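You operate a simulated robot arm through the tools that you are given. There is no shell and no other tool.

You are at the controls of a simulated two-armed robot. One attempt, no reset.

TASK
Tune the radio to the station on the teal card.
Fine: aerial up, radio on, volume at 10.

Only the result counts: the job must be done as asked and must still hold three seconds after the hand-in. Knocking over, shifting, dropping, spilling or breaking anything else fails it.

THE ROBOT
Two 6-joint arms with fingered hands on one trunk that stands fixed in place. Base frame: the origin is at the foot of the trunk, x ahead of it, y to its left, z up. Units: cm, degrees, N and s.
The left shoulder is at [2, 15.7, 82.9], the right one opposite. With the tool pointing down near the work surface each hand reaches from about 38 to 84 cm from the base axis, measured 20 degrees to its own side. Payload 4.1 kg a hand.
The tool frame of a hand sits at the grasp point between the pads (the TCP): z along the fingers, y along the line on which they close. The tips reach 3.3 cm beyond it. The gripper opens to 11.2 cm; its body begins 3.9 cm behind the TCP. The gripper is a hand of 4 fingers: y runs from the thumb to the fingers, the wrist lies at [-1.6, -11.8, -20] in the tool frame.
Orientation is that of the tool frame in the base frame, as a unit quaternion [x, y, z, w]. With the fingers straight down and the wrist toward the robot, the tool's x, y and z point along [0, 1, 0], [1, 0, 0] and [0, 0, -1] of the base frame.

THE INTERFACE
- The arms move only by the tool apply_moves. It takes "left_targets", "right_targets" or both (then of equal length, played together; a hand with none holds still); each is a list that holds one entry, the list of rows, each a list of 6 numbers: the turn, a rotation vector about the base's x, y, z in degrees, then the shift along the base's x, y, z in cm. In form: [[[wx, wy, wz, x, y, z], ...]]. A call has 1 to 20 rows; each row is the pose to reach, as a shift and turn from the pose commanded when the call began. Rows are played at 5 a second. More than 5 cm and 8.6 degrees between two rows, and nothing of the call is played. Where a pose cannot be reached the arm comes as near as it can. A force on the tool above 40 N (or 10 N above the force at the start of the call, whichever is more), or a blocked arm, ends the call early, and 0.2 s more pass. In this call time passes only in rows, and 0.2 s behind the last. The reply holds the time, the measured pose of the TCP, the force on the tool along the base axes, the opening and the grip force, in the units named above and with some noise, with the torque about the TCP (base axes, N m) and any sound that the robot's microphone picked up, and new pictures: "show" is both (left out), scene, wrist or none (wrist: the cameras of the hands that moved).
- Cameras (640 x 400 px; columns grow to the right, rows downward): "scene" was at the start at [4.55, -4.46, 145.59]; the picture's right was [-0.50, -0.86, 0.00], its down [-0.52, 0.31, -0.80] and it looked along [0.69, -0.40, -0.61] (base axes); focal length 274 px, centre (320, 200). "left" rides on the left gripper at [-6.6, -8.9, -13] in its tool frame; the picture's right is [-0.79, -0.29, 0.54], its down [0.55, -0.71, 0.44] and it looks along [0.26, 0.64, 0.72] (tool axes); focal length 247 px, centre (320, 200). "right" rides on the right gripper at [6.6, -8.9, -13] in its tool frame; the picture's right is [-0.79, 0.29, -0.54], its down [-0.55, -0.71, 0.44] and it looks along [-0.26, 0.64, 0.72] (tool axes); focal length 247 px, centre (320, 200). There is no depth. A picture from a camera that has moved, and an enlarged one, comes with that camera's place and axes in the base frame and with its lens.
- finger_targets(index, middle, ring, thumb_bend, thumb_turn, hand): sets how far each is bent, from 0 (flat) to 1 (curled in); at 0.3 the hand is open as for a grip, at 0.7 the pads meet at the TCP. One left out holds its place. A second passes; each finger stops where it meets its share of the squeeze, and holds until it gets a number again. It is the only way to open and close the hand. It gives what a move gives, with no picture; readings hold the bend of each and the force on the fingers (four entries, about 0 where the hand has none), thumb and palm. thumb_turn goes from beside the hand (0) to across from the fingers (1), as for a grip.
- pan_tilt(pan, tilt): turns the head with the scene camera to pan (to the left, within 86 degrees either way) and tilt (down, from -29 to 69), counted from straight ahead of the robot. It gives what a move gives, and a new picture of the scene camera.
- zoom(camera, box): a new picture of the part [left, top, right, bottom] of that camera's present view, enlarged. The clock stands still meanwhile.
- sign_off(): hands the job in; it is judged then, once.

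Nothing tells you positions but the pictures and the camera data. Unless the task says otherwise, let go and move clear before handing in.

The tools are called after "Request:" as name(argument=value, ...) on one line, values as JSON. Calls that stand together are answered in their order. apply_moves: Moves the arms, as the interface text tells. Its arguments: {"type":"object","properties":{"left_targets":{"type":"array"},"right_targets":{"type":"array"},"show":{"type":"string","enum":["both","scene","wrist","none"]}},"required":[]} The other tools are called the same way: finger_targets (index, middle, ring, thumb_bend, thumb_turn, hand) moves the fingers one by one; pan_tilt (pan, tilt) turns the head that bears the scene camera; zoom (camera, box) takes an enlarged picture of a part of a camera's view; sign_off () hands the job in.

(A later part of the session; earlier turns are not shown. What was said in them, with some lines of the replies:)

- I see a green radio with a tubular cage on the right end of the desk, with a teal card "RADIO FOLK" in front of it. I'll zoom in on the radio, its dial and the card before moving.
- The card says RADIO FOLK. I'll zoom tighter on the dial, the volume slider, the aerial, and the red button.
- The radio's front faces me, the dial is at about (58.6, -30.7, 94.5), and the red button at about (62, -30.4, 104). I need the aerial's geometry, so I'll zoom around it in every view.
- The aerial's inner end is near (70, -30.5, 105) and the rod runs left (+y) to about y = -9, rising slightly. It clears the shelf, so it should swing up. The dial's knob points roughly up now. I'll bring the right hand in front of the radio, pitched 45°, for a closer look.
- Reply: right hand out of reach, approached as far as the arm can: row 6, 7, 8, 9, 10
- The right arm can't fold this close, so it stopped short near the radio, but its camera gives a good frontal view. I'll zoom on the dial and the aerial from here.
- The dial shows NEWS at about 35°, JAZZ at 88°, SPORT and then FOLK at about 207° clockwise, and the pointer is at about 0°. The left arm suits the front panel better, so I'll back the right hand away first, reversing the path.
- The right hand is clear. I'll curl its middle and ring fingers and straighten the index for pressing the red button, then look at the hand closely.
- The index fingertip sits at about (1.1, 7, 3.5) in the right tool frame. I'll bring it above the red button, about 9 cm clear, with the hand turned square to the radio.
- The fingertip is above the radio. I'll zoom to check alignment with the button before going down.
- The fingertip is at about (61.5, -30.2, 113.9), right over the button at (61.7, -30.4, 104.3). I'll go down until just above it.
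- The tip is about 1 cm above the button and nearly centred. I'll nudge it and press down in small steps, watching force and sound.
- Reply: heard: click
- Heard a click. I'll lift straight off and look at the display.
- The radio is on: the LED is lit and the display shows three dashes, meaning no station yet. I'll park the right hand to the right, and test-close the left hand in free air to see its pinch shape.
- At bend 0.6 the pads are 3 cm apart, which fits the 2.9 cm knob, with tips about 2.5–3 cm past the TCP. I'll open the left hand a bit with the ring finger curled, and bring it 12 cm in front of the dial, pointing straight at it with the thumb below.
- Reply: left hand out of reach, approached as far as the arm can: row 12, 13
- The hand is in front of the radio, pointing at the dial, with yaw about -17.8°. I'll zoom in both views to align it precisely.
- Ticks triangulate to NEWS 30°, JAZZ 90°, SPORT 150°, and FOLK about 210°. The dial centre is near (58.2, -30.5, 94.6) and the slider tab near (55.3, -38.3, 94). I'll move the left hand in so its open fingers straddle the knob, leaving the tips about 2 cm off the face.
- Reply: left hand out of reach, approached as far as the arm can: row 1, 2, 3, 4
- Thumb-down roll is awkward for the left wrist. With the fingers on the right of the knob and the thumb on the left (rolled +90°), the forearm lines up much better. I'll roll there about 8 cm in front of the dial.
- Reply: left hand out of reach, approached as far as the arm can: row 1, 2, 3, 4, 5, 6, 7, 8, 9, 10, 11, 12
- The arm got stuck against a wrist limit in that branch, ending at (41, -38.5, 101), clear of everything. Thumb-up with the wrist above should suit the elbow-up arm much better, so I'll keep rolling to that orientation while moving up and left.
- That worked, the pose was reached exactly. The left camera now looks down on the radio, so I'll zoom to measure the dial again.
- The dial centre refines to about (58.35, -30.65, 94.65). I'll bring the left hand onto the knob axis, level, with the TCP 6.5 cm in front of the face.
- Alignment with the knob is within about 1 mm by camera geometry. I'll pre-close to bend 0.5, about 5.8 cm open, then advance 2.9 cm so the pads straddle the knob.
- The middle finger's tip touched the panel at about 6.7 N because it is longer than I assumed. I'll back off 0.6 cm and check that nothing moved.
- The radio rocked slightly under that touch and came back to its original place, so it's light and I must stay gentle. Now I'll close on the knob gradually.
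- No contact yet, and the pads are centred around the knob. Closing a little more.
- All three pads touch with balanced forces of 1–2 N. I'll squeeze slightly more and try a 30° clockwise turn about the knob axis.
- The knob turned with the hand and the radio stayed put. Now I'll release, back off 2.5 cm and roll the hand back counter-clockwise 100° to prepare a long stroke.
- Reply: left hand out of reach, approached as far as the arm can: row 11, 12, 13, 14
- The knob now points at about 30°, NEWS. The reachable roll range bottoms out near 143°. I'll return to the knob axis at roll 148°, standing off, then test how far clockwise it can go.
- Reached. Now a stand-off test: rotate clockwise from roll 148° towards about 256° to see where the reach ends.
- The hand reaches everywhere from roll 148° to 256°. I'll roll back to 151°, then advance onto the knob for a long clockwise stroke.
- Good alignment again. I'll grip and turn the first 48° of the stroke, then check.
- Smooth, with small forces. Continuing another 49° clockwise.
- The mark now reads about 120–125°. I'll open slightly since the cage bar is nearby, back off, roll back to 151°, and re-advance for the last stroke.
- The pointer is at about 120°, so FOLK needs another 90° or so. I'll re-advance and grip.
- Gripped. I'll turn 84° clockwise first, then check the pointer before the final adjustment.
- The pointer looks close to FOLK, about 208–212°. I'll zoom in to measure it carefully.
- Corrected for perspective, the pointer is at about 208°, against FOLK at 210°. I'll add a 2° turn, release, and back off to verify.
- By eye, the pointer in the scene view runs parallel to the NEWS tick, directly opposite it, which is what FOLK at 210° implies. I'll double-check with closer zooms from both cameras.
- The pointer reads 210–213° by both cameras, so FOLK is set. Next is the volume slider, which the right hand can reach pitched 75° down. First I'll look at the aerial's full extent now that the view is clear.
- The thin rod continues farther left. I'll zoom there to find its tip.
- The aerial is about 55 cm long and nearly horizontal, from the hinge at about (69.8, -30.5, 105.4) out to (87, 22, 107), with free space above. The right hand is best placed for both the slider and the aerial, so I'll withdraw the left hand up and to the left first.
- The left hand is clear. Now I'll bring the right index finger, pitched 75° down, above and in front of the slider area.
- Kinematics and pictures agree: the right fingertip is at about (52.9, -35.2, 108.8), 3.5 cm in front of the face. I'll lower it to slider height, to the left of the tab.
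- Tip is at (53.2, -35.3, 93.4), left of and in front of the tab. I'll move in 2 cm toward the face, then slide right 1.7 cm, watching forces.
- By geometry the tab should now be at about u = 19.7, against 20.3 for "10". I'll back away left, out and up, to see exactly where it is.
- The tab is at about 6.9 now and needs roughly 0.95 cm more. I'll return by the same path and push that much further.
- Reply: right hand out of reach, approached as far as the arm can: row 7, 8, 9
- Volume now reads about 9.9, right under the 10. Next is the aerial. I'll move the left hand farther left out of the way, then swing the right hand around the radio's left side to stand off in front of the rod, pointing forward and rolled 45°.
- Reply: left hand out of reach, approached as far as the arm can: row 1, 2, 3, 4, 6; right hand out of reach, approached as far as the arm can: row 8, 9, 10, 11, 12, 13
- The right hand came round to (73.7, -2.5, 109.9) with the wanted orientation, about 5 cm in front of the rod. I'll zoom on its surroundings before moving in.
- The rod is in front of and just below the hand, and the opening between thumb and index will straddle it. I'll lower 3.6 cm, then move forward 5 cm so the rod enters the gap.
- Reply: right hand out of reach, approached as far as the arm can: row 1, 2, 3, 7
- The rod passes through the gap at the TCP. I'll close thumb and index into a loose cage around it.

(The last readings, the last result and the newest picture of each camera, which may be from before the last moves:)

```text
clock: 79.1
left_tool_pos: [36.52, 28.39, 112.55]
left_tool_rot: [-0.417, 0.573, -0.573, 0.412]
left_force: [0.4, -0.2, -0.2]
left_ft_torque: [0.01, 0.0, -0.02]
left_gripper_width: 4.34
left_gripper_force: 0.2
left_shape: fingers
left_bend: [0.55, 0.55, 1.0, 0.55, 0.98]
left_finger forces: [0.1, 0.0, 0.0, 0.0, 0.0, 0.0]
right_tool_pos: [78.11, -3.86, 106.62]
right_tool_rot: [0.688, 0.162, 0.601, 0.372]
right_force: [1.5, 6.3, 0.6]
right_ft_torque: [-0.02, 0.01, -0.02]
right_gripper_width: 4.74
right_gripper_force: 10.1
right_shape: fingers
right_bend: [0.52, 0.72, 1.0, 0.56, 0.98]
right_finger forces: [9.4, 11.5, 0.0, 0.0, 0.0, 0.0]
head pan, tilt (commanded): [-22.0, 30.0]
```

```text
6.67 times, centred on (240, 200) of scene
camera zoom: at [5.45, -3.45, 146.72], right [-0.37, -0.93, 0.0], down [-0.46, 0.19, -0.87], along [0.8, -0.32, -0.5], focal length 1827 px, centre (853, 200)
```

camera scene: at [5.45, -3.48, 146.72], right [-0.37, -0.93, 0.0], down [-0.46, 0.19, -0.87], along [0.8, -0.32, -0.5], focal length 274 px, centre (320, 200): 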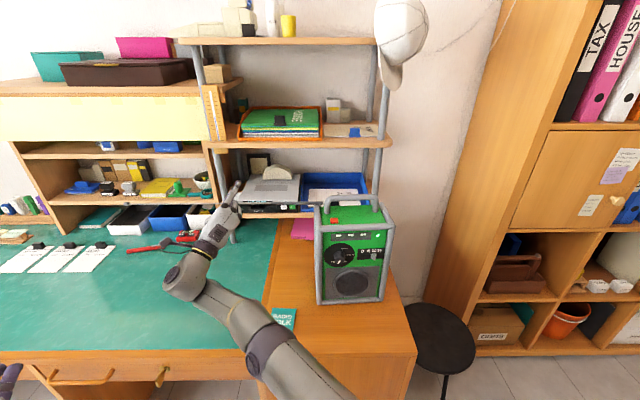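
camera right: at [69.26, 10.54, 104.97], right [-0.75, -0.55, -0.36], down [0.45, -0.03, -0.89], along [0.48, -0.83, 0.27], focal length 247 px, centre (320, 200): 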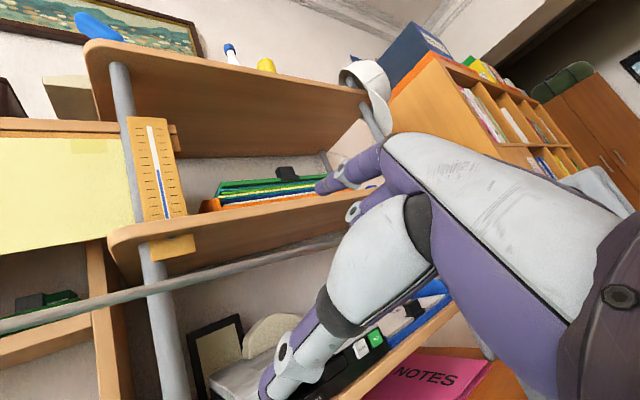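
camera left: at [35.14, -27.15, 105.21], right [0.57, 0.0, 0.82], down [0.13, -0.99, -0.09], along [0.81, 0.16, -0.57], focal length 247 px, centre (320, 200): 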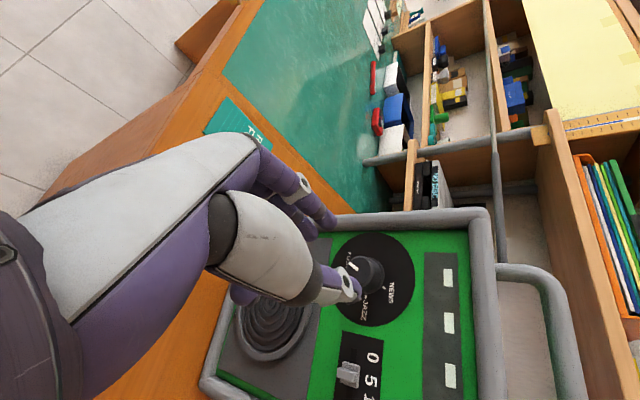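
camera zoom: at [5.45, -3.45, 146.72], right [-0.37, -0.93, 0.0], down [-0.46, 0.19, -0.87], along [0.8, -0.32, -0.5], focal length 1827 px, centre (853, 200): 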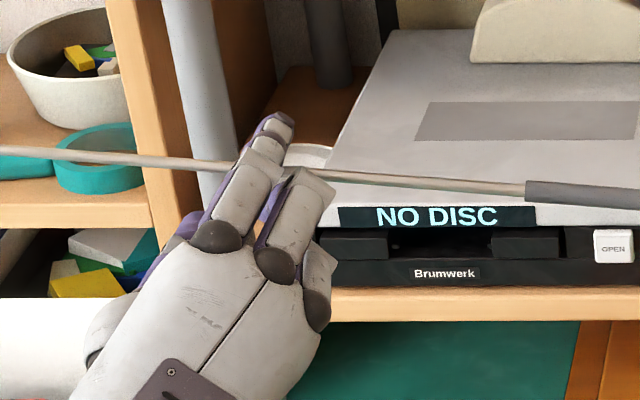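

The middle finger, uncurling, came up under the rod and pinched it against the index, pushing harder than I want. I'll curl it back immediately and ease the index.

Request:
finger_targets(hand="right", index=0.4, middle=1.0)

Request:
zoom(camera="scene", box=[200, 170, 340, 270])

Request:
zoom(camera="scene", box=[310, 220, 390, 280])

Request:
zoom(camera="right", box=[220, 130, 420, 330])

```text
clock: 80.1
left_tool_pos: [36.56, 28.18, 112.61]
left_tool_rot: [-0.416, 0.573, -0.573, 0.412]
left_force: [0.3, 0.3, -0.2]
left_ft_torque: [0.01, 0.01, 0.02]
left_gripper_width: 4.33
left_gripper_force: 0.1
left_shape: fingers
left_bend: [0.55, 0.55, 1.0, 0.55, 0.98]
left_finger forces: [0.1, 0.0, 0.0, 0.0, 0.1, 0.0]
right_tool_pos: [78.08, -3.99, 106.62]
right_tool_rot: [0.688, 0.162, 0.601, 0.373]
right_force: [0.0, -0.7, 0.2]
right_ft_torque: [0.01, -0.03, 0.01]
right_gripper_width: 6.34
right_gripper_force: 0.0
right_shape: fingers
right_bend: [0.4, 1.0, 1.0, 0.56, 0.98]
right_finger forces: [0.0, 0.0, 0.0, 0.0, 0.0, 0.0]
head pan, tilt (commanded): [-22.0, 30.0]
```

```text
4.00 times, centred on (270, 220) of scene
camera zoom: at [5.45, -3.48, 146.72], right [-0.37, -0.93, 0.0], down [-0.46, 0.19, -0.87], along [0.8, -0.32, -0.5], focal length 1096 px, centre (520, 120)
```

zoom: 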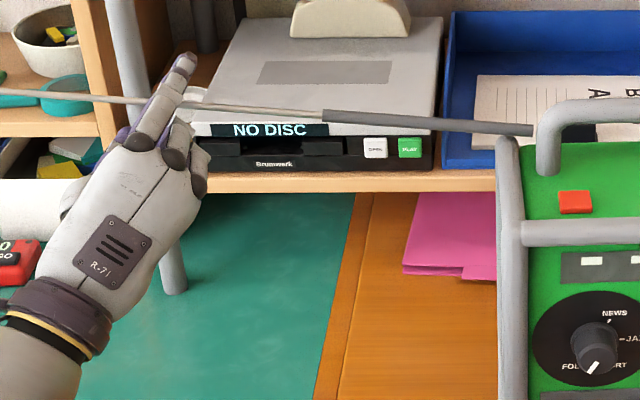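

```text
6.67 times, centred on (350, 250) of scene
camera zoom: at [5.45, -3.48, 146.72], right [-0.37, -0.93, 0.0], down [-0.46, 0.19, -0.87], along [0.8, -0.32, -0.5], focal length 1827 px, centre (120, -133)
```

zoom: 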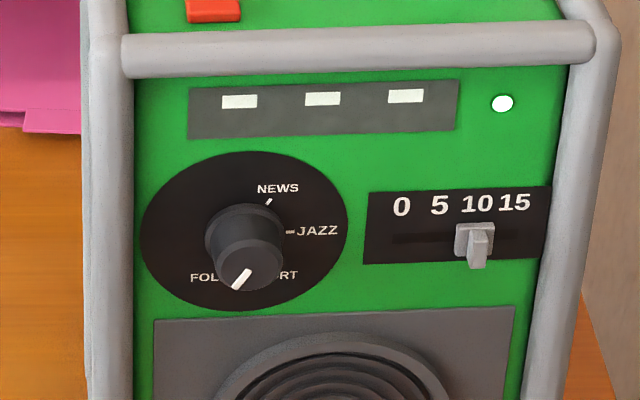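

```text
2.00 times, centred on (320, 230) of right
camera zoom: at [69.24, 10.56, 104.98], right [-0.75, -0.55, -0.36], down [0.45, -0.03, -0.89], along [0.48, -0.83, 0.27], focal length 494 px, centre (320, 140)
```

zoom: 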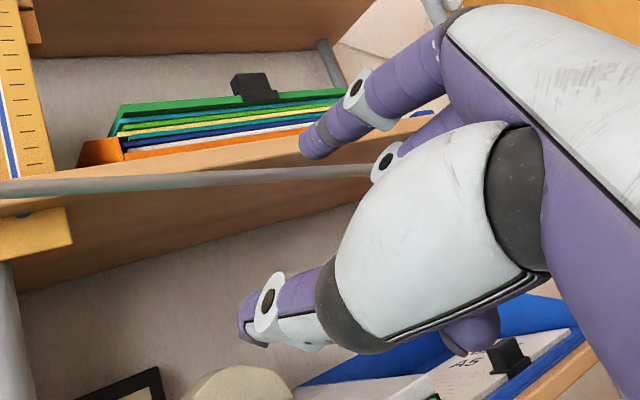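

The rod now sits about 7° up and stays there, so the hinge has friction. It lies between thumb and index, and the radio shifted only about 1.5 mm. I'll lift slowly along the arc with the thumb beneath, a few degrees at first.

Request:
apply_moves(right_targets=[[[0, 0, 0, -0.05, -0.14, 0.83], [0, 0, 0, -0.1, -0.28, 1.66], [0, 0, 0, -0.17, -0.5, 2.35], [0, 0, 0, -0.25, -0.75, 3.05], [0, 0, 0, -0.33, -1.0, 3.7], [0, 0, 0, -0.42, -1.27, 4.39], [0, 0, 0, -0.52, -1.56, 5.04], [0, 0, 0, -0.62, -1.86, 5.69]]], show="both")

Request:
zoom(camera="scene", box=[200, 150, 340, 250])

Request:
zoom(camera="right", box=[220, 130, 420, 330])

```text
clock: 81.9
left_tool_pos: [36.66, 28.45, 112.64]
left_tool_rot: [-0.417, 0.574, -0.573, 0.41]
left_force: [-0.3, 0.1, 0.1]
left_ft_torque: [-0.02, -0.02, 0.02]
left_gripper_width: 4.31
left_gripper_force: 0.1
left_shape: fingers
left_bend: [0.55, 0.55, 1.0, 0.55, 0.98]
left_finger forces: [0.0, 0.0, 0.1, 0.0, 0.0, 0.0]
right_tool_pos: [77.4, -5.66, 112.4]
right_tool_rot: [0.688, 0.162, 0.601, 0.373]
right_force: [0.0, -0.2, 0.0]
right_ft_torque: [-0.01, -0.01, -0.01]
right_gripper_width: 6.38
right_gripper_force: 0.1
right_shape: fingers
right_bend: [0.4, 1.0, 1.0, 0.56, 0.98]
right_finger forces: [0.1, 0.0, 0.1, 0.1, 0.2, 0.1]
head pan, tilt (commanded): [-22.0, 30.0]
camera scene: at [5.45, -3.47, 146.72], right [-0.37, -0.93, 0.0], down [-0.46, 0.19, -0.87], along [0.8, -0.32, -0.5], focal length 274 px, centre (320, 200)
camera right: at [68.68, 8.78, 110.72], right [-0.75, -0.55, -0.36], down [0.45, -0.03, -0.89], along [0.48, -0.83, 0.27], focal length 247 px, centre (320, 200)
```

scene: 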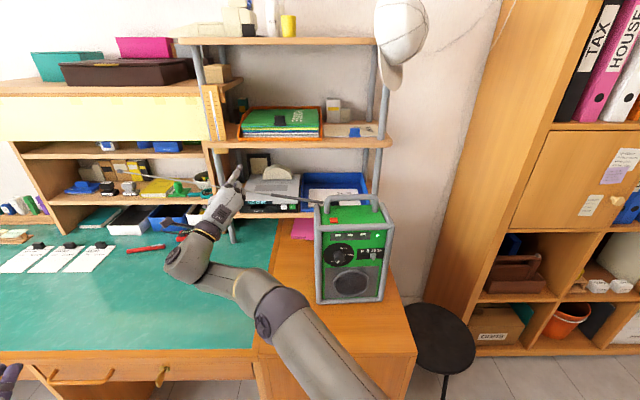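
right: 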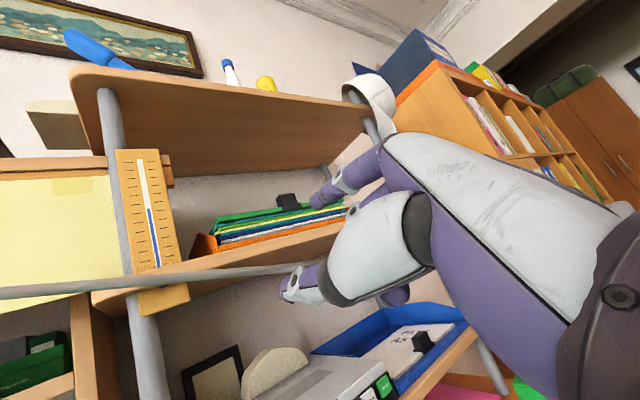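

```text
4.00 times, centred on (270, 200) of scene
camera zoom: at [5.45, -3.47, 146.72], right [-0.37, -0.93, 0.0], down [-0.46, 0.19, -0.87], along [0.8, -0.32, -0.5], focal length 1096 px, centre (520, 200)
```

zoom: 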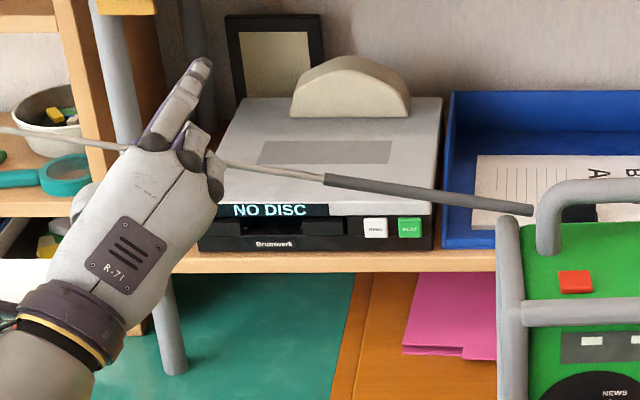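

```text
2.00 times, centred on (320, 230) of right
camera zoom: at [68.68, 8.78, 110.72], right [-0.75, -0.55, -0.36], down [0.45, -0.03, -0.89], along [0.48, -0.83, 0.27], focal length 494 px, centre (320, 140)
```

zoom: 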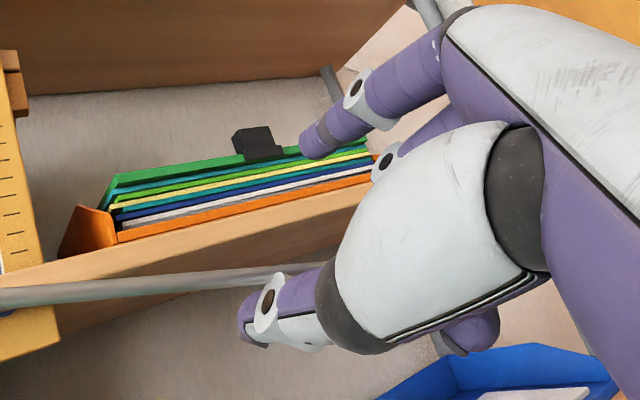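

The thumb lifts the rod with almost no force. I'll continue along the arc to about 50°.

Request:
apply_moves(right_targets=[[[0, 0, 0, -0.21, -0.63, 1.22], [0, 0, 0, -0.48, -1.42, 2.39], [0, 0, 0, -0.76, -2.27, 3.49], [0, 0, 0, -1.06, -3.16, 4.53], [0, 0, 0, -1.37, -4.09, 5.5], [0, 0, 0, -1.66, -4.97, 6.45], [0, 0, 0, -1.97, -5.9, 7.34], [0, 0, 0, -2.29, -6.85, 8.17], [0, 0, 0, -2.62, -7.84, 8.93], [0, 0, 0, -2.96, -8.85, 9.62], [0, 0, 0, -3.31, -9.9, 10.24], [0, 0, 0, -3.66, -10.95, 10.8], [0, 0, 0, -4.02, -12.02, 11.28]]], show="both")

Request:
zoom(camera="scene", box=[200, 110, 360, 230])

Request:
zoom(camera="scene", box=[310, 220, 390, 280])

```text
clock: 84.7
left_tool_pos: [36.62, 28.44, 112.59]
left_tool_rot: [-0.417, 0.573, -0.573, 0.411]
left_force: [-0.1, 0.3, 0.5]
left_ft_torque: [0.0, -0.03, -0.04]
left_gripper_width: 4.31
left_gripper_force: 0.1
left_shape: fingers
left_bend: [0.55, 0.55, 1.0, 0.55, 0.98]
left_finger forces: [0.1, 0.0, 0.1, 0.0, 0.0, 0.1]
right_tool_pos: [73.8, -17.55, 124.2]
right_tool_rot: [0.689, 0.162, 0.599, 0.374]
right_force: [0.5, -0.1, 0.2]
right_ft_torque: [0.02, 0.02, -0.01]
right_gripper_width: 6.36
right_gripper_force: 0.6
right_shape: fingers
right_bend: [0.4, 1.0, 1.0, 0.56, 0.97]
right_finger forces: [0.1, 0.1, 0.0, 0.0, 0.3, 0.0]
right hand out of reach, approached as far as the arm can: row 13
head pan, tilt (commanded): [-22.0, 30.0]
camera scene: at [5.45, -3.47, 146.72], right [-0.37, -0.93, 0.0], down [-0.46, 0.19, -0.87], along [0.8, -0.32, -0.5], focal length 274 px, centre (320, 200)
camera right: at [64.95, -3.06, 122.48], right [-0.76, -0.55, -0.35], down [0.44, -0.04, -0.9], along [0.48, -0.83, 0.27], focal length 247 px, centre (320, 200)
```

scene: 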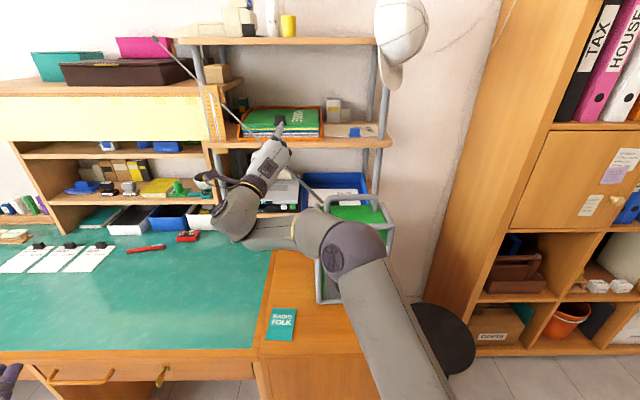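
right: 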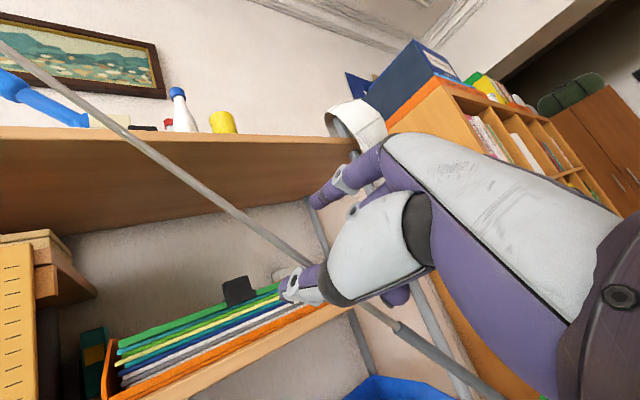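

```text
3.33 times, centred on (280, 170) of scene
camera zoom: at [5.45, -3.47, 146.72], right [-0.37, -0.93, 0.0], down [-0.46, 0.19, -0.87], along [0.8, -0.32, -0.5], focal length 913 px, centre (453, 300)
```

zoom: 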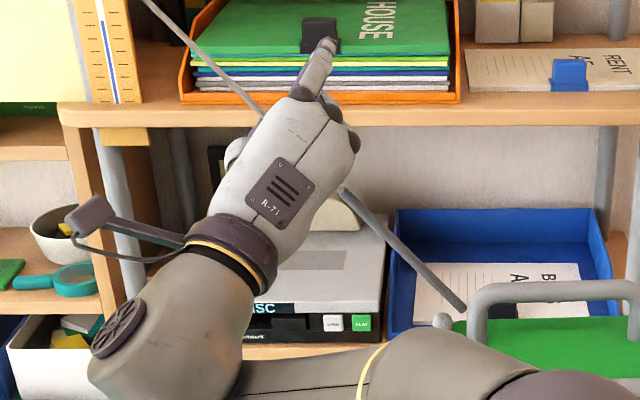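

```text
6.67 times, centred on (350, 250) of scene
camera zoom: at [5.45, -3.47, 146.72], right [-0.37, -0.93, 0.0], down [-0.46, 0.19, -0.87], along [0.8, -0.32, -0.5], focal length 1827 px, centre (120, -133)
```

zoom: 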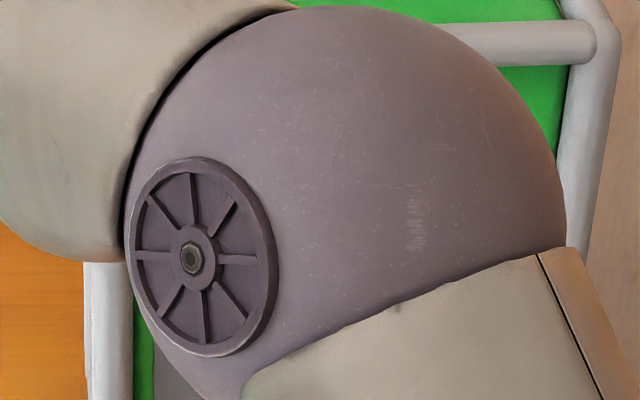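

The rod is at about 49° and the forces are tiny. I'm near a wrist limit at this roll, so I'll ease the roll back as I carry on along the arc.

Request:
apply_moves(right_targets=[[[-4.0, 1.33, 0, -0.05, -0.15, 0.1], [-8.0, 2.66, 0, -0.15, -0.45, 0.25], [-11.0, 3.7, 0, -0.32, -0.97, 0.49], [-13.0, 4.35, 0, -0.65, -1.94, 1.12], [-15.0, 5.0, 0, -0.99, -2.95, 1.69], [-17.0, 5.7, 0, -1.33, -3.98, 2.2], [-19.0, 6.35, 0, -1.68, -5.03, 2.67], [-20.0, 6.7, 0, -2.04, -6.11, 3.07]]], show="both")

Request:
zoom(camera="scene", box=[200, 60, 400, 210])

Request:
zoom(camera="right", box=[180, 130, 420, 370])

```text
clock: 86.5
left_tool_pos: [36.6, 28.4, 112.53]
left_tool_rot: [-0.416, 0.573, -0.573, 0.412]
left_force: [-0.2, 0.2, 0.4]
left_ft_torque: [0.01, 0.02, -0.02]
left_gripper_width: 4.33
left_gripper_force: 0.0
left_shape: fingers
left_bend: [0.55, 0.55, 1.0, 0.55, 0.98]
left_finger forces: [0.0, 0.1, 0.0, 0.0, 0.1, 0.0]
right_tool_pos: [71.76, -23.67, 126.98]
right_tool_rot: [0.647, 0.286, 0.522, 0.477]
right_force: [0.1, 0.9, -0.3]
right_ft_torque: [0.03, -0.02, -0.04]
right_gripper_width: 6.36
right_gripper_force: 0.1
right_shape: fingers
right_bend: [0.4, 1.0, 1.0, 0.56, 0.97]
right_finger forces: [0.0, 0.0, 0.0, 0.1, 0.1, 0.0]
head pan, tilt (commanded): [-22.0, 30.0]
camera scene: at [5.46, -3.46, 146.72], right [-0.37, -0.93, 0.0], down [-0.46, 0.19, -0.87], along [0.8, -0.32, -0.5], focal length 274 px, centre (320, 200)
camera right: at [62.52, -10.39, 121.49], right [-0.78, -0.62, -0.06], down [0.34, -0.35, -0.87], along [0.52, -0.7, 0.48], focal length 247 px, centre (320, 200)
```

scene: 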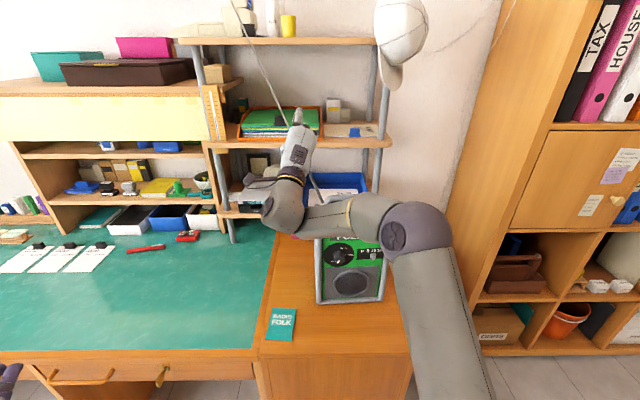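
right: 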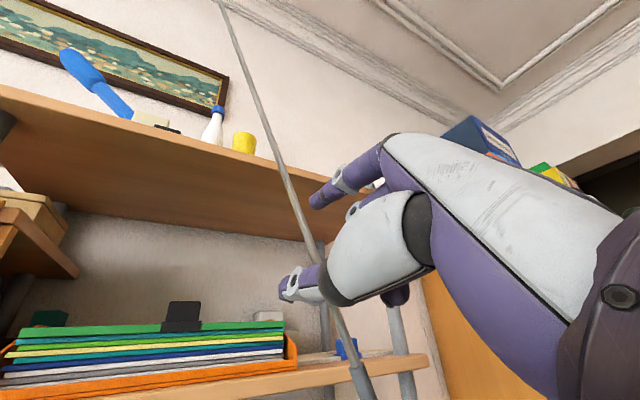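

```text
2.67 times, centred on (300, 135) of scene
camera zoom: at [5.46, -3.46, 146.72], right [-0.37, -0.93, 0.0], down [-0.46, 0.19, -0.87], along [0.8, -0.32, -0.5], focal length 731 px, centre (373, 373)
```

zoom: 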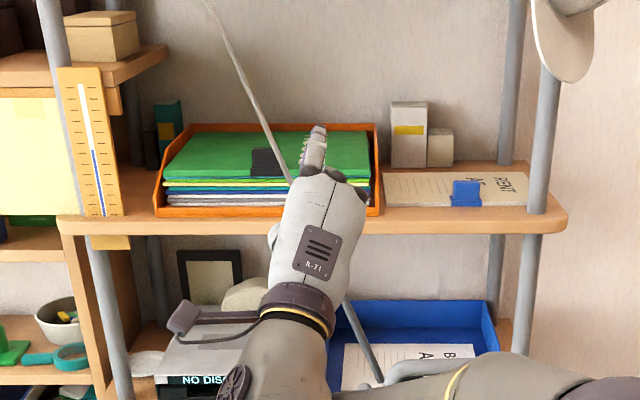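

```text
1.67 times, centred on (300, 250) of right
camera zoom: at [62.52, -10.39, 121.49], right [-0.78, -0.62, -0.06], down [0.34, -0.35, -0.87], along [0.52, -0.7, 0.48], focal length 412 px, centre (353, 117)
```

zoom: 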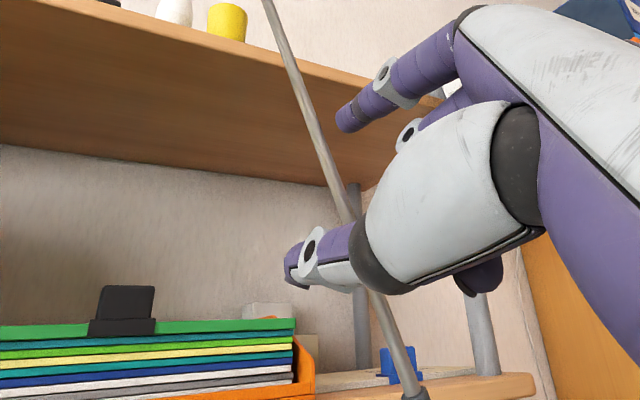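

The rod is at about 67°, still with negligible force. Continuing slowly toward vertical.

Request:
apply_moves(right_targets=[[[0, 0, 0, -0.22, -0.66, 0.25], [0, 0, 0, -0.44, -1.33, 0.45], [0, 0, 0, -0.67, -1.99, 0.63], [0, 0, 0, -0.89, -2.65, 0.78], [0, 0, 0, -1.11, -3.32, 0.9], [0, 0, 0, -1.33, -3.98, 1.0], [0, 0, 0, -1.55, -4.65, 1.05], [0, 0, 0, -1.78, -5.31, 1.1]]], show="both")

Request:
zoom(camera="scene", box=[240, 60, 400, 210])

Request:
zoom(camera="scene", box=[310, 220, 390, 280])

```text
clock: 88.3
left_tool_pos: [36.63, 28.33, 112.56]
left_tool_rot: [-0.416, 0.574, -0.573, 0.411]
left_force: [-0.6, 0.6, -0.5]
left_ft_torque: [0.04, 0.0, -0.01]
left_gripper_width: 4.31
left_gripper_force: 0.2
left_shape: fingers
left_bend: [0.55, 0.55, 1.0, 0.55, 0.98]
left_finger forces: [0.1, 0.0, 0.0, 0.0, 0.0, 0.0]
right_tool_pos: [70.17, -29.06, 128.21]
right_tool_rot: [0.647, 0.285, 0.522, 0.477]
right_force: [0.2, 0.7, 0.2]
right_ft_torque: [0.0, 0.0, -0.04]
right_gripper_width: 6.35
right_gripper_force: 0.0
right_shape: fingers
right_bend: [0.4, 1.0, 1.0, 0.56, 0.97]
right_finger forces: [0.1, 0.0, 0.1, 0.0, 0.3, 0.1]
head pan, tilt (commanded): [-22.0, 30.0]
camera scene: at [5.45, -3.47, 146.72], right [-0.37, -0.93, 0.0], down [-0.46, 0.19, -0.87], along [0.8, -0.32, -0.5], focal length 274 px, centre (320, 200)
camera right: at [60.74, -15.73, 122.71], right [-0.78, -0.62, -0.06], down [0.34, -0.35, -0.87], along [0.53, -0.7, 0.48], focal length 247 px, centre (320, 200)
```

scene: 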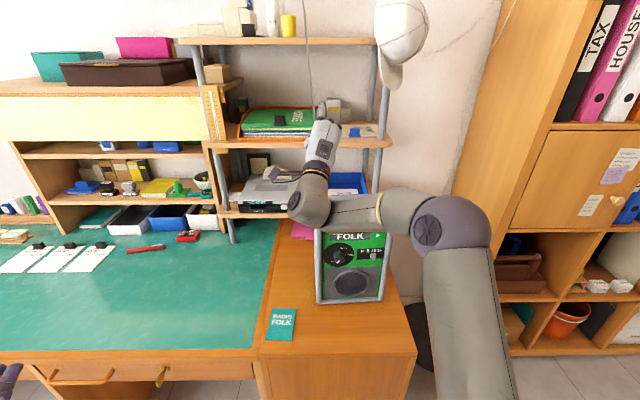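
right: 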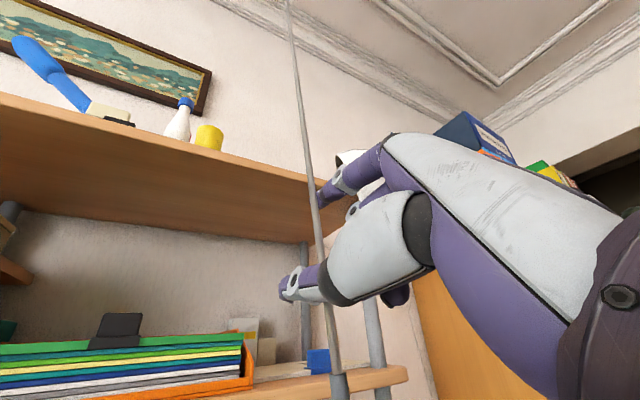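

```text
2.67 times, centred on (320, 135) of scene
camera zoom: at [5.45, -3.47, 146.72], right [-0.37, -0.93, 0.0], down [-0.46, 0.19, -0.87], along [0.8, -0.32, -0.5], focal length 731 px, centre (320, 373)
```

zoom: 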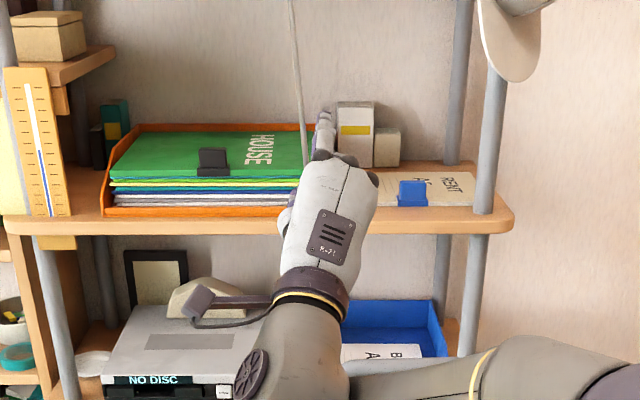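

```text
6.67 times, centred on (350, 250) of scene
camera zoom: at [5.45, -3.47, 146.72], right [-0.37, -0.93, 0.0], down [-0.46, 0.19, -0.87], along [0.8, -0.32, -0.5], focal length 1827 px, centre (120, -133)
```

zoom: 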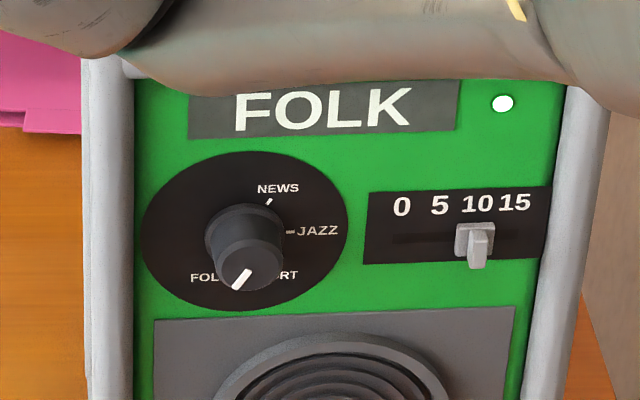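

The display now reads FOLK and the radio hasn't moved. The rod is at about 85°, so I'll nudge it the last few degrees to vertical.

Request:
apply_moves(right_targets=[[[0, 0, 0, -0.14, -0.43, 0], [0, 0, 0, -0.28, -0.85, 0], [0, 0, 0, -0.4, -1.2, 0], [0, 0, 0, -0.52, -1.55, 0]]], show="both")

Request:
zoom(camera="scene", box=[260, 0, 380, 140])

Request:
zoom(camera="scene", box=[310, 220, 390, 280])

```text
clock: 89.3
left_tool_pos: [36.55, 28.43, 112.52]
left_tool_rot: [-0.416, 0.573, -0.573, 0.411]
left_force: [-0.1, -0.2, 0.3]
left_ft_torque: [-0.03, 0.03, 0.0]
left_gripper_width: 4.31
left_gripper_force: 0.0
left_shape: fingers
left_bend: [0.55, 0.55, 1.0, 0.55, 0.98]
left_finger forces: [0.0, 0.0, 0.0, 0.0, 0.1, 0.0]
right_tool_pos: [69.48, -30.52, 128.3]
right_tool_rot: [0.647, 0.285, 0.522, 0.477]
right_force: [0.2, 0.7, -0.3]
right_ft_torque: [0.0, 0.03, 0.03]
right_gripper_width: 6.34
right_gripper_force: 0.3
right_shape: fingers
right_bend: [0.4, 1.0, 1.0, 0.56, 0.97]
right_finger forces: [0.0, 0.1, 0.0, 0.0, 0.4, 0.0]
head pan, tilt (commanded): [-22.0, 30.0]
camera scene: at [5.45, -3.47, 146.72], right [-0.37, -0.93, 0.0], down [-0.46, 0.19, -0.87], along [0.8, -0.32, -0.5], focal length 274 px, centre (320, 200)
camera right: at [60.22, -17.29, 122.76], right [-0.78, -0.62, -0.06], down [0.34, -0.35, -0.87], along [0.53, -0.7, 0.48], focal length 247 px, centre (320, 200)
```

scene: 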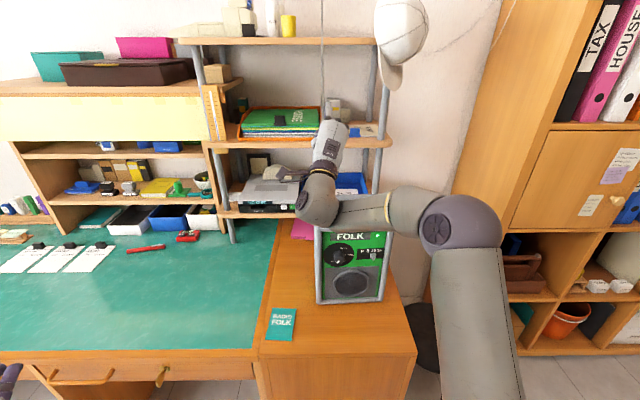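
right: 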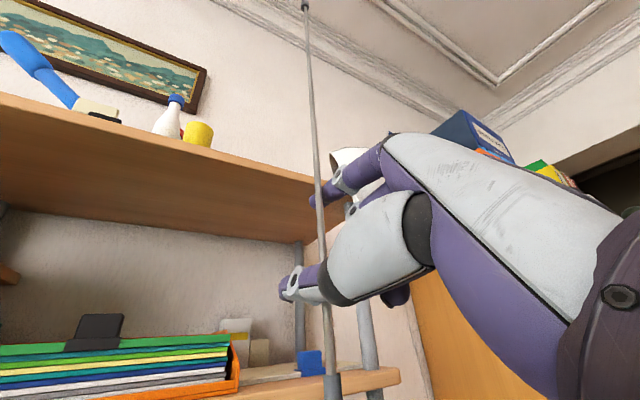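

```text
2.86 times, centred on (320, 70) of scene
camera zoom: at [5.45, -3.47, 146.72], right [-0.37, -0.93, 0.0], down [-0.46, 0.19, -0.87], along [0.8, -0.32, -0.5], focal length 783 px, centre (320, 571)
```

zoom: 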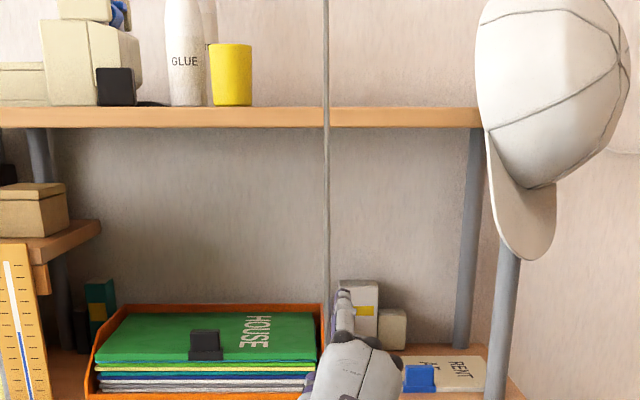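

```text
6.67 times, centred on (350, 250) of scene
camera zoom: at [5.45, -3.47, 146.72], right [-0.37, -0.93, 0.0], down [-0.46, 0.19, -0.87], along [0.8, -0.32, -0.5], focal length 1827 px, centre (120, -133)
```

zoom: 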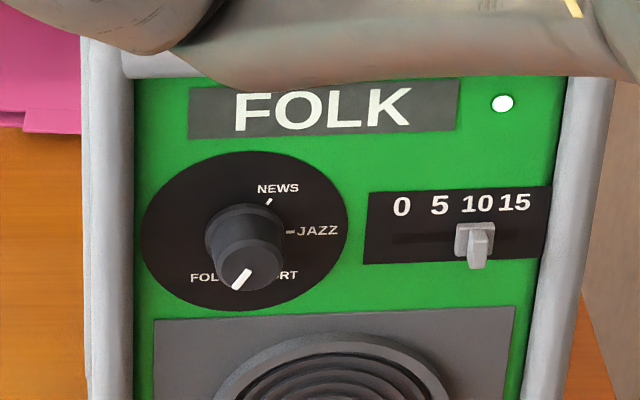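

The rod is within about 1° of vertical. I'll open the thumb and index away from it, and check that it stays.

Request:
finger_targets(hand="right", index=0.25, thumb_bend=0.35)

Request:
zoom(camera="scene", box=[260, 0, 380, 140])

Request:
zoom(camera="right", box=[180, 0, 440, 400])

```text
clock: 90.3
left_tool_pos: [36.59, 28.41, 112.55]
left_tool_rot: [-0.417, 0.573, -0.573, 0.412]
left_force: [0.2, -0.5, -0.1]
left_ft_torque: [-0.02, -0.04, -0.01]
left_gripper_width: 4.34
left_gripper_force: 0.0
left_shape: fingers
left_bend: [0.55, 0.55, 1.0, 0.55, 0.98]
left_finger forces: [0.0, 0.1, 0.0, 0.0, 0.0, 0.0]
right_tool_pos: [69.56, -30.59, 128.2]
right_tool_rot: [0.647, 0.285, 0.521, 0.477]
right_force: [0.2, -0.2, 0.0]
right_ft_torque: [0.02, 0.01, 0.0]
right_gripper_width: 11.44
right_gripper_force: 0.2
right_shape: fingers
right_bend: [0.25, 1.0, 1.0, 0.35, 0.97]
right_finger forces: [0.1, 0.0, 0.1, 0.0, 0.0, 0.0]
head pan, tilt (commanded): [-22.0, 30.0]
```

```text
2.86 times, centred on (320, 70) of scene
camera zoom: at [5.45, -3.48, 146.72], right [-0.37, -0.93, 0.0], down [-0.46, 0.19, -0.87], along [0.8, -0.32, -0.5], focal length 783 px, centre (320, 571)
```

zoom: 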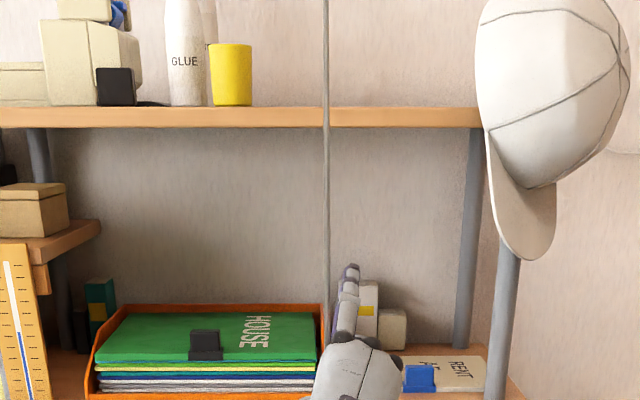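

```text
1.00 times, centred on (310, 200) of right (not enlarged: the box is as wide or as high as the picture)
camera zoom: at [60.23, -17.29, 122.74], right [-0.78, -0.62, -0.06], down [0.34, -0.35, -0.87], along [0.53, -0.7, 0.48], focal length 247 px, centre (330, 200)
```

zoom: 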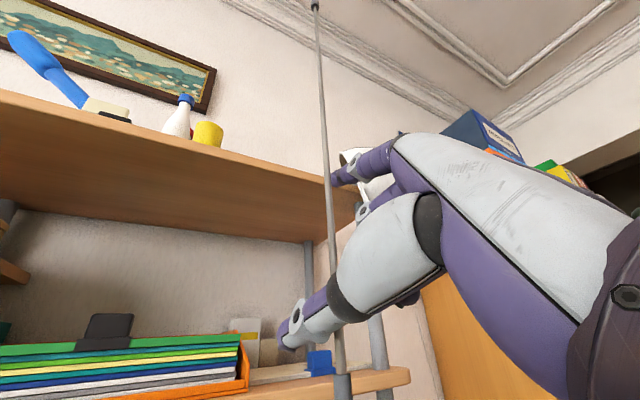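

The rod stays up by itself and is clear of both digits. I'll back the right hand straight out along its pointing direction.

Request:
apply_moves(right_targets=[[[0, 0, 0, -0.95, 0.32, 0], [0, 0, 0, -1.9, 0.63, 0], [0, 0, 0, -2.84, 0.95, 0], [0, 0, 0, -3.8, 1.27, 0], [0, 0, 0, -5.2, 1.74, 0], [0, 0, 0, -6.6, 2.2, 0]]], show="both")

Request:
zoom(camera="scene", box=[260, 0, 380, 140])

```text
clock: 91.7
left_tool_pos: [36.57, 28.25, 112.56]
left_tool_rot: [-0.416, 0.574, -0.573, 0.412]
left_force: [0.2, 0.1, 0.3]
left_ft_torque: [-0.01, 0.02, -0.02]
left_gripper_width: 4.32
left_gripper_force: 0.1
left_shape: fingers
left_bend: [0.55, 0.55, 1.0, 0.55, 0.98]
left_finger forces: [0.1, 0.0, 0.0, 0.1, 0.1, 0.1]
right_tool_pos: [62.93, -28.26, 128.02]
right_tool_rot: [0.647, 0.286, 0.522, 0.477]
right_force: [0.6, 0.9, -0.4]
right_ft_torque: [0.01, -0.03, -0.02]
right_gripper_width: 11.44
right_gripper_force: 0.1
right_shape: fingers
right_bend: [0.25, 1.0, 1.0, 0.35, 0.97]
right_finger forces: [0.0, 0.0, 0.0, 0.0, 0.0, 0.0]
head pan, tilt (commanded): [-22.0, 30.0]
camera scene: at [5.46, -3.48, 146.72], right [-0.37, -0.93, 0.0], down [-0.46, 0.19, -0.87], along [0.8, -0.32, -0.5], focal length 274 px, centre (320, 200)
camera right: at [53.67, -15.1, 122.67], right [-0.78, -0.62, -0.06], down [0.34, -0.35, -0.87], along [0.53, -0.7, 0.48], focal length 247 px, centre (320, 200)
```

scene: 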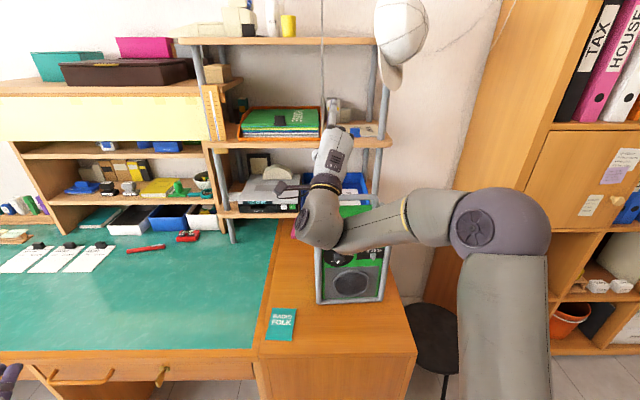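
right: 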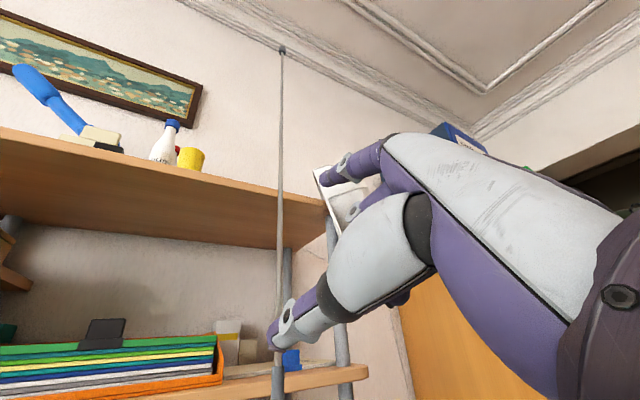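

```text
2.86 times, centred on (320, 70) of scene
camera zoom: at [5.46, -3.48, 146.72], right [-0.37, -0.93, 0.0], down [-0.46, 0.19, -0.87], along [0.8, -0.32, -0.5], focal length 783 px, centre (320, 571)
```

zoom: 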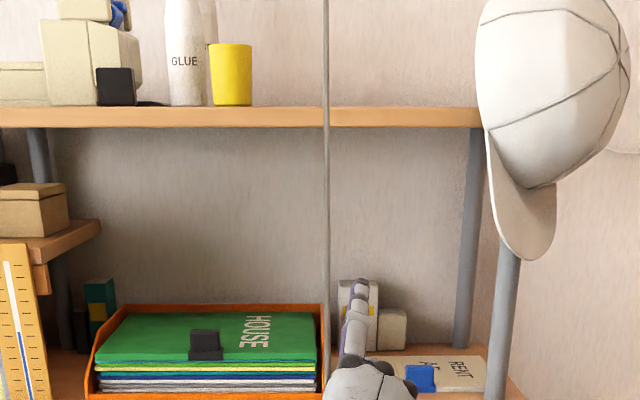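

Aerial stands free. Now I'll take the right hand back and away to the right, clear of the radio.

Request:
apply_moves(right_targets=[[[0, 0, 0, -1.8, 0.6, 0.4], [0, 0, 0, -3.6, 1.0, 0.8], [0, 0, 0, -5.4, 0.0, 1.5], [0, 0, 0, -7.2, -2.5, 2.2], [0, 0, 0, -9.0, -5.5, 3.0], [0, 0, 0, -11.0, -8.5, 3.5], [0, 0, 0, -13.0, -12.0, 4.0], [0, 0, 0, -15.0, -15.5, 4.0], [0, 0, 0, -17.0, -19.0, 4.0]]], show="both")

Request:
zoom(camera="scene", box=[280, 140, 420, 310])

```text
clock: 93.7
left_tool_pos: [36.58, 28.51, 112.49]
left_tool_rot: [-0.417, 0.573, -0.573, 0.412]
left_force: [-0.4, -0.4, 0.0]
left_ft_torque: [-0.02, -0.01, -0.02]
left_gripper_width: 4.32
left_gripper_force: 0.0
left_shape: fingers
left_bend: [0.55, 0.55, 1.0, 0.55, 0.98]
left_finger forces: [0.1, 0.0, 0.0, 0.0, 0.0, 0.1]
right_tool_pos: [47.75, -39.14, 136.35]
right_tool_rot: [0.67, 0.255, 0.519, 0.465]
right_force: [0.1, -0.4, 0.4]
right_ft_torque: [-0.04, -0.01, 0.01]
right_gripper_width: 11.46
right_gripper_force: 0.1
right_shape: fingers
right_bend: [0.25, 1.0, 1.0, 0.35, 0.97]
right_finger forces: [0.0, 0.0, 0.1, 0.1, 0.1, 0.0]
right hand out of reach, approached as far as the arm can: row 5, 6, 7, 8, 9
head pan, tilt (commanded): [-22.0, 30.0]
camera scene: at [5.46, -3.47, 146.72], right [-0.37, -0.93, 0.0], down [-0.46, 0.19, -0.87], along [0.8, -0.32, -0.5], focal length 274 px, centre (320, 200)
camera right: at [39.04, -25.11, 131.86], right [-0.81, -0.59, -0.09], down [0.32, -0.3, -0.9], along [0.5, -0.75, 0.43], focal length 247 px, centre (320, 200)
```

scene: 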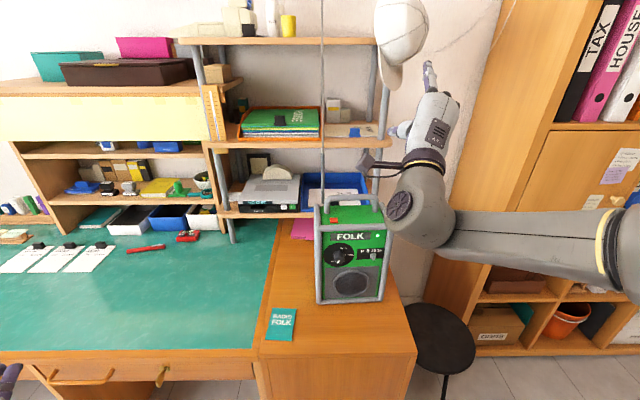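
right: 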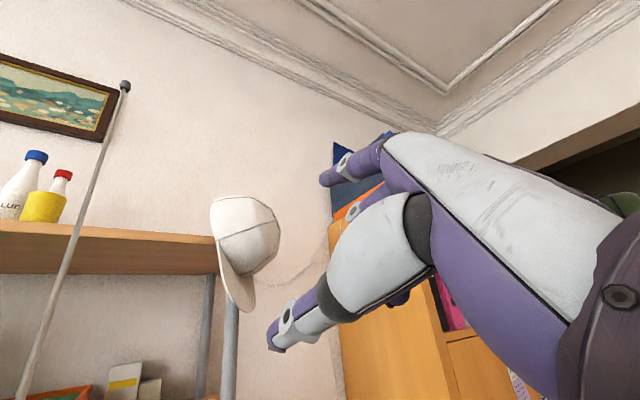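

```text
2.35 times, centred on (350, 225) of scene
camera zoom: at [5.46, -3.47, 146.72], right [-0.37, -0.93, 0.0], down [-0.46, 0.19, -0.87], along [0.8, -0.32, -0.5], focal length 645 px, centre (249, 141)
```

zoom: 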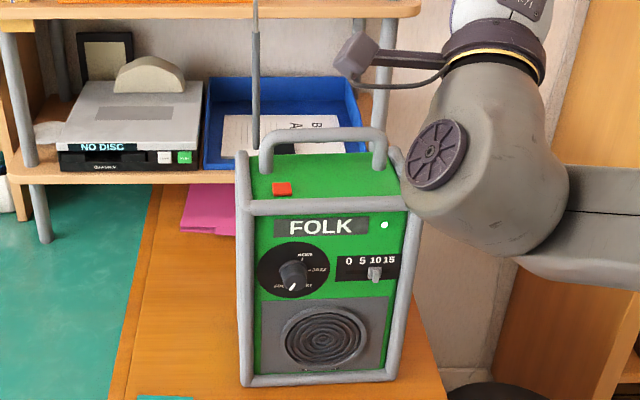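

Everything looks right: FOLK is on the display, the LED is lit, the aerial is vertical, and the hands are clear. A final close check of the slider, dial and aerial.

Request:
zoom(camera="scene", box=[355, 242, 391, 264])

Request:
zoom(camera="scene", box=[310, 220, 390, 280])

Request:
zoom(camera="scene", box=[270, 0, 390, 220])

```text
16.00 times, centred on (373, 253) of scene
camera zoom: at [5.46, -3.47, 146.72], right [-0.37, -0.93, 0.0], down [-0.46, 0.19, -0.87], along [0.8, -0.32, -0.5], focal length 4384 px, centre (-528, -648)
```

zoom: 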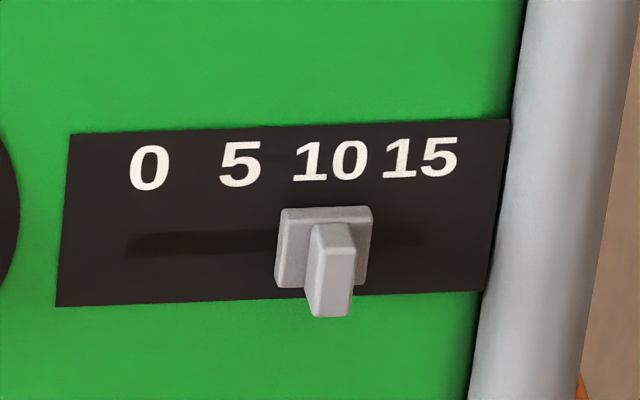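

```text
6.67 times, centred on (350, 250) of scene
camera zoom: at [5.46, -3.47, 146.72], right [-0.37, -0.93, 0.0], down [-0.46, 0.19, -0.87], along [0.8, -0.32, -0.5], focal length 1827 px, centre (120, -133)
```

zoom: 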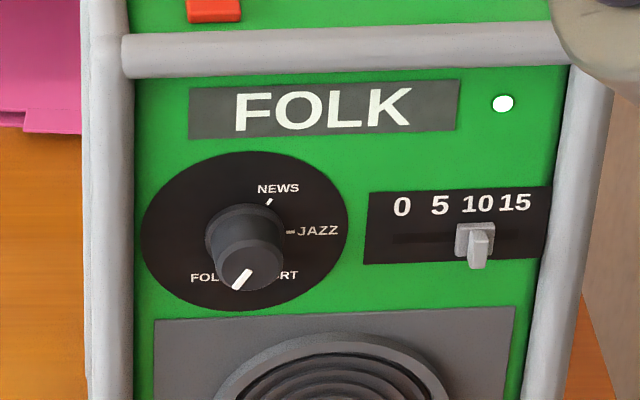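

```text
1.82 times, centred on (330, 110) of scene
camera zoom: at [5.46, -3.47, 146.72], right [-0.37, -0.93, 0.0], down [-0.46, 0.19, -0.87], along [0.8, -0.32, -0.5], focal length 498 px, centre (302, 364)
```

zoom: 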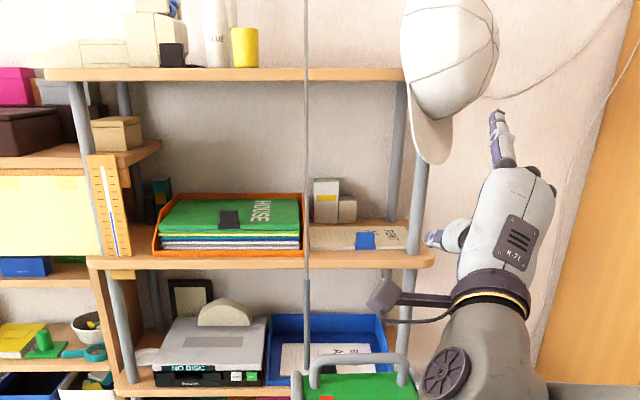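

The slider sits exactly under 10, the pointer is on FOLK with the display confirming it, the LED is on, the aerial is vertical, and both hands are clear. Handing in.

Request:
sign_off()

```text
The job is handed in.
```

The radio is on and tuned to FOLK, the station on the teal card. The display reads FOLK.

- **Tuning:** the knob points at FOLK.
- **Volume:** the slider sits directly under 10.
- **Aerial:** it is up, within about 1° of vertical, and stayed there after I let go.

While I was gripping the aerial, the radio moved about 1.5 mm to the left. An earlier touch on the front panel rocked it slightly, but it came back to place. I saw nothing else knocked or moved, and both hands were clear of the radio when I handed in.
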